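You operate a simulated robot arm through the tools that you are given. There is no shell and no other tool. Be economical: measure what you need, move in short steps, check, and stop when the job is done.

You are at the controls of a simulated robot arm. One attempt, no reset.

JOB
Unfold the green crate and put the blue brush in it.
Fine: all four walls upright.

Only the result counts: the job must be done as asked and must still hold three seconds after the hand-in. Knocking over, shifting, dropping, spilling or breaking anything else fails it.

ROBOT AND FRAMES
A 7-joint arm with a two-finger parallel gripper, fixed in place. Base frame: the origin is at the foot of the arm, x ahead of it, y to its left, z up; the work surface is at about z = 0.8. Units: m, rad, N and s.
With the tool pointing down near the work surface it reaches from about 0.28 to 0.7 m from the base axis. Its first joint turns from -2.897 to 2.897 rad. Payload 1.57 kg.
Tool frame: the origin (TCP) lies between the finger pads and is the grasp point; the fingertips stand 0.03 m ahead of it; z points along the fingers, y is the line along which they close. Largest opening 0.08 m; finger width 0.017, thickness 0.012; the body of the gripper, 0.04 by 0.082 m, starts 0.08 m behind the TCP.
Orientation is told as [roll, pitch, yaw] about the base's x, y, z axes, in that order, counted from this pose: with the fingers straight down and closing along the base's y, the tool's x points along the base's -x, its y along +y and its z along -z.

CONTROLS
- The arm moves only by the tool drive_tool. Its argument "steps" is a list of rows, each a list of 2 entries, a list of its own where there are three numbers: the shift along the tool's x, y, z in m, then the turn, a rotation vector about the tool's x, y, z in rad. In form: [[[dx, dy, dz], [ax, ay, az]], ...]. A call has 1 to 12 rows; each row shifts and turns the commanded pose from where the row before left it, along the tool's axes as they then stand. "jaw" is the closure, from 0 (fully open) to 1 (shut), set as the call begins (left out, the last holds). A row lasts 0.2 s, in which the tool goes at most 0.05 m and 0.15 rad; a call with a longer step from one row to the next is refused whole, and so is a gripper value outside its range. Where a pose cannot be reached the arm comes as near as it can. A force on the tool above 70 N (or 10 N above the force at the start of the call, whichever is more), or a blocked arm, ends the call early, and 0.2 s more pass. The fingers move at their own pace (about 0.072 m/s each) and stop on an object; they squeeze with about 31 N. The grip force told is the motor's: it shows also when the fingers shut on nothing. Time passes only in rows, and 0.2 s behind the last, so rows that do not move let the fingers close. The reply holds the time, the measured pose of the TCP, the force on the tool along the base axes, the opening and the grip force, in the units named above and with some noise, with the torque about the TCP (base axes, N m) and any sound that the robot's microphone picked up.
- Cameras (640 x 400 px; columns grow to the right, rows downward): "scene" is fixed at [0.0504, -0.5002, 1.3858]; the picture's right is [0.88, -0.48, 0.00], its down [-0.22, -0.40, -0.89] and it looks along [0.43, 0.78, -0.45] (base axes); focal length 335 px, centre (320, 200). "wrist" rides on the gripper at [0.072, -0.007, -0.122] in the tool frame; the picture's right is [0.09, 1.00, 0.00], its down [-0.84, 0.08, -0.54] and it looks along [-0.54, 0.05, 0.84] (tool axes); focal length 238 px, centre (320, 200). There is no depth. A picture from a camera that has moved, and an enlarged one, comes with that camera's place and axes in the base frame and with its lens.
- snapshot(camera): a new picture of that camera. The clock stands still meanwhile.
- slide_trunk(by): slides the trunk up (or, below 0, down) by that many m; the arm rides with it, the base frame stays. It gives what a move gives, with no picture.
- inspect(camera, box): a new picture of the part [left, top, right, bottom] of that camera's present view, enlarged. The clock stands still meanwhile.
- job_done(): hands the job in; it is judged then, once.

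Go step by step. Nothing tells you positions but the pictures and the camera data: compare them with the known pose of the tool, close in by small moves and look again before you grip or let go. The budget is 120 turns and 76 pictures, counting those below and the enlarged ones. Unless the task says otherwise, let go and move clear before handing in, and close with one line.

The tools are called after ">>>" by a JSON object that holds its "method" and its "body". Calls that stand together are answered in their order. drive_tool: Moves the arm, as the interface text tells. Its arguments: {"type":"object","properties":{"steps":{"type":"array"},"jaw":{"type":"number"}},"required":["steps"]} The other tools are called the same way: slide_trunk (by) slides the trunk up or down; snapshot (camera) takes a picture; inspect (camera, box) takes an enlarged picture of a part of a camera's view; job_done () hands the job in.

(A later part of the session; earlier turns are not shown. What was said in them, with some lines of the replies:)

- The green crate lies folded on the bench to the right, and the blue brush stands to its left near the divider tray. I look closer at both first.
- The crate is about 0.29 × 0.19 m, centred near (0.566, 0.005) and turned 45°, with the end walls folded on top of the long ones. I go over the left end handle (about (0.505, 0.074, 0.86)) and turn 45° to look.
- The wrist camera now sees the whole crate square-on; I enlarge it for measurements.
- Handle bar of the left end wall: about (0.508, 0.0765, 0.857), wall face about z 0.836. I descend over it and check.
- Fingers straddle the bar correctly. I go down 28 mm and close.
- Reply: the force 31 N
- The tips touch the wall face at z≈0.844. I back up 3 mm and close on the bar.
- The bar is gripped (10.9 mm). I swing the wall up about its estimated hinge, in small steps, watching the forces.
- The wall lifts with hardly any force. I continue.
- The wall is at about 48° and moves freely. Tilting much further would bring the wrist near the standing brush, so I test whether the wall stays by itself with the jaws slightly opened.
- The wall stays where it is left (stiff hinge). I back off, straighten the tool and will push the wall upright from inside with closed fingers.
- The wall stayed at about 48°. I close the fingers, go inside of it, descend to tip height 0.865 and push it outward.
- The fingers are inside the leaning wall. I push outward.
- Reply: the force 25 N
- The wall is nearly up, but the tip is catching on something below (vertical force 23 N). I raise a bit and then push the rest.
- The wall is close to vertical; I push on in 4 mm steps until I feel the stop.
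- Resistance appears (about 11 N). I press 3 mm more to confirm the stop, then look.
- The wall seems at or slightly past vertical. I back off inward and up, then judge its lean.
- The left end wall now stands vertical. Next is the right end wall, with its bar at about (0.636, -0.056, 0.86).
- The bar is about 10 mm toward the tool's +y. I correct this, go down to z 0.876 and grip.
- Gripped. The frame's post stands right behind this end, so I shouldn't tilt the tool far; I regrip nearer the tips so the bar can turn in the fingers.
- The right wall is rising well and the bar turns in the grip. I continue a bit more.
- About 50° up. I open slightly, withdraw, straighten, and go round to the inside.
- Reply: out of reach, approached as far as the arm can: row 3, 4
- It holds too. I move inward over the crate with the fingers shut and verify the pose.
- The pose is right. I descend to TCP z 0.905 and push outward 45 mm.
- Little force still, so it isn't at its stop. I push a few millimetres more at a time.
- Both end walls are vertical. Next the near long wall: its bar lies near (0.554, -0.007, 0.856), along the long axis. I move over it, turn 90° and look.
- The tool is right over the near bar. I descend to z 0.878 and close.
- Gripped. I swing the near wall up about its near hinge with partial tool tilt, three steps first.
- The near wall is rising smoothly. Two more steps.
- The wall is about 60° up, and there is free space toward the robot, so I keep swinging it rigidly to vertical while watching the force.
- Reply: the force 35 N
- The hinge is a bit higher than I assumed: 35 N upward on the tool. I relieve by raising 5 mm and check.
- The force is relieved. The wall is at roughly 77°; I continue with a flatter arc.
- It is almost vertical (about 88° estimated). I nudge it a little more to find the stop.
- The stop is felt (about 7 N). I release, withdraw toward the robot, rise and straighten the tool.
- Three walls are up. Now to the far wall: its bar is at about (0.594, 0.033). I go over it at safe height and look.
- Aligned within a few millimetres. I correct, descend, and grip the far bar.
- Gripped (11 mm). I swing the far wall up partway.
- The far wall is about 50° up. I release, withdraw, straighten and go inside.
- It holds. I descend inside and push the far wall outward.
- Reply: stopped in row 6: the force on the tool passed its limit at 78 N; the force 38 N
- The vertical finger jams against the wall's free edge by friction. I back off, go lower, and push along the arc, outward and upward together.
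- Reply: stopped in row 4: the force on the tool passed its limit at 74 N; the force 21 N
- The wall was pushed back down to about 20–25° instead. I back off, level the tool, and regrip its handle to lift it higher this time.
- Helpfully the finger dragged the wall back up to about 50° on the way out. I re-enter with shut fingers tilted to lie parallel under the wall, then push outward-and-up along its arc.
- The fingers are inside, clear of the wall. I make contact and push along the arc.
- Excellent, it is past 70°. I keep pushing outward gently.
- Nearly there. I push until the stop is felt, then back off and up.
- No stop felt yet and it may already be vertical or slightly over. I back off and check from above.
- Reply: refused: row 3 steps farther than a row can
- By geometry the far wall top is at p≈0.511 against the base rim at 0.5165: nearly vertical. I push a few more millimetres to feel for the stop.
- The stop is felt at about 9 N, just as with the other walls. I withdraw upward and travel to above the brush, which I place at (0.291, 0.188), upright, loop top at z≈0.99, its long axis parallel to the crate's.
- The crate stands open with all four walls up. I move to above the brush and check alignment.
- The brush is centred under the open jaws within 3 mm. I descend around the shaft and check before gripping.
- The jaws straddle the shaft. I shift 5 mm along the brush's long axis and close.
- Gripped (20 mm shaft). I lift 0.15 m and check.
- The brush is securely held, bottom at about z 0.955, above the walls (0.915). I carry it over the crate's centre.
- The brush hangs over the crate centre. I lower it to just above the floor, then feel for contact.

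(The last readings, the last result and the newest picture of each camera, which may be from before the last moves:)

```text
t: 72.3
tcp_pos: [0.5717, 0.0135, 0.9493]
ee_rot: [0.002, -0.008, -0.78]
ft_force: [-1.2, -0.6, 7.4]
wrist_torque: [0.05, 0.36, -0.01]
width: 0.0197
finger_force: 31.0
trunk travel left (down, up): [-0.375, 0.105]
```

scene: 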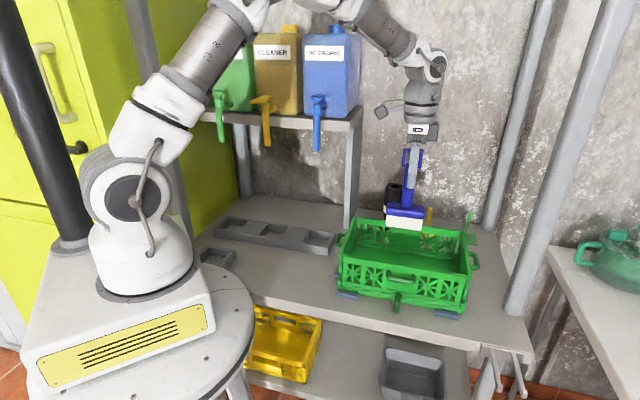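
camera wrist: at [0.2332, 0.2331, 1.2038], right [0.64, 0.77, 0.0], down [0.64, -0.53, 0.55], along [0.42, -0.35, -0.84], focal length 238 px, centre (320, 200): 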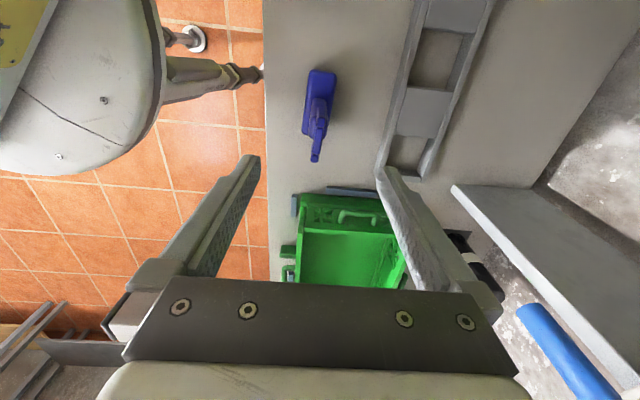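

The brush touches the floor. I open the jaws gently and look.

>>> {"method": "drive_tool", "body": {"steps": [[[0, 0, 0], [0, 0, 0]], [[0, 0, 0], [0, 0, 0]], [[0, 0, 0], [0, 0, 0]]], "jaw": 0.35}}

>>> {"method": "inspect", "body": {"camera": "scene", "box": [320, 190, 480, 290]}}

```text
t: 73.2
tcp_pos: [0.5711, 0.0132, 0.9492]
ee_rot: [0.002, -0.007, -0.78]
ft_force: [0.2, 0.7, 0.3]
wrist_torque: [-0.02, 0.02, 0.01]
width: 0.0518
finger_force: 0.0
trunk travel left (down, up): [-0.375, 0.105]
```

```text
4.00 times, centred on (400, 240) of scene
camera zoom: at [0.0504, -0.5002, 1.3858], right [0.88, -0.48, 0.0], down [-0.22, -0.4, -0.89], along [0.43, 0.78, -0.45], focal length 1340 px, centre (0, 40)
```

zoom: 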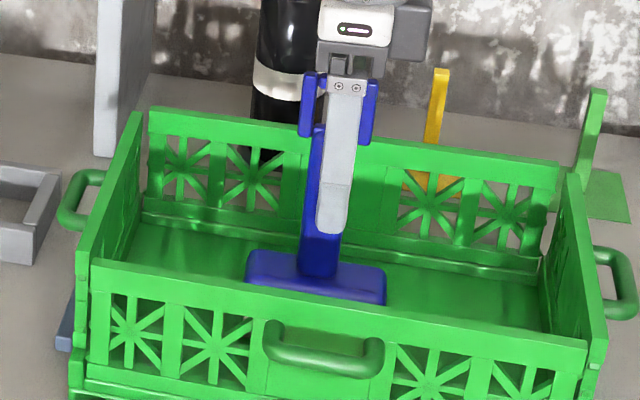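

The brush stands in the crate, free of the jaws. I rise straight up, clear of it, and check the final state.

>>> {"method": "drive_tool", "body": {"steps": [[[0, 0, -0.02], [0, 0, 0]], [[0, 0, -0.03], [0, 0, 0]], [[0, 0, -0.04], [0, 0, 0]], [[0, 0, -0.04], [0, 0, 0]], [[0, 0, -0.04], [0, 0, 0]], [[0.04, 0, 0], [0, 0, 0]], [[0.045, 0, 0], [0, 0, 0]], [[0.045, 0, 0], [0, 0, 0]], [[0, 0, 0], [0, 0, 0]]]}}

>>> {"method": "snapshot", "body": {"camera": "scene"}}

>>> {"method": "inspect", "body": {"camera": "scene", "box": [320, 190, 480, 290]}}

```text
t: 75.2
tcp_pos: [0.4782, 0.1066, 1.1162]
ee_rot: [0.002, -0.007, -0.78]
ft_force: [-0.7, -0.2, -0.4]
wrist_torque: [-0.01, 0.01, -0.02]
width: 0.0519
finger_force: 0.1
trunk travel left (down, up): [-0.375, 0.105]
```

```text
2 pictures are left
```

scene: 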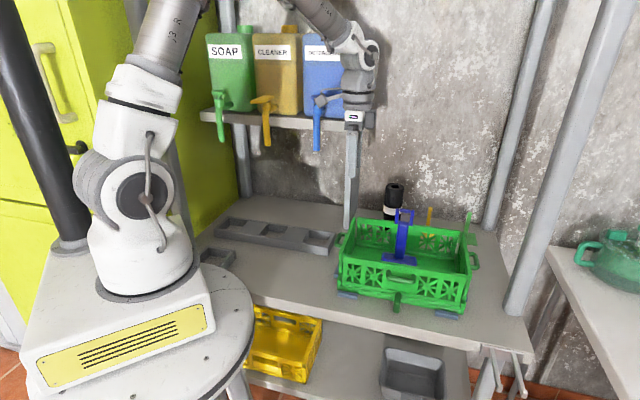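

```text
4.00 times, centred on (400, 240) of scene
camera zoom: at [0.0504, -0.5002, 1.3858], right [0.88, -0.48, 0.0], down [-0.22, -0.4, -0.89], along [0.43, 0.78, -0.45], focal length 1340 px, centre (0, 40)
```

zoom: 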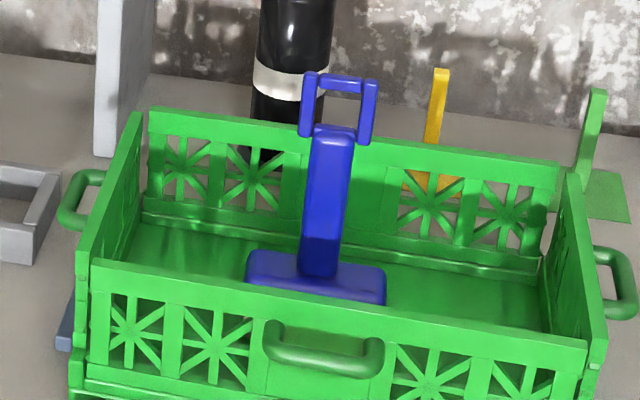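

All four walls stand upright, the brush stands inside the crate, nothing else has moved, and the arm is clear. I hand in.

>>> {"method": "job_done", "body": {}}

```text
The job is handed in.
```

The green crate is unfolded with all four walls upright, and the blue brush is standing inside it.
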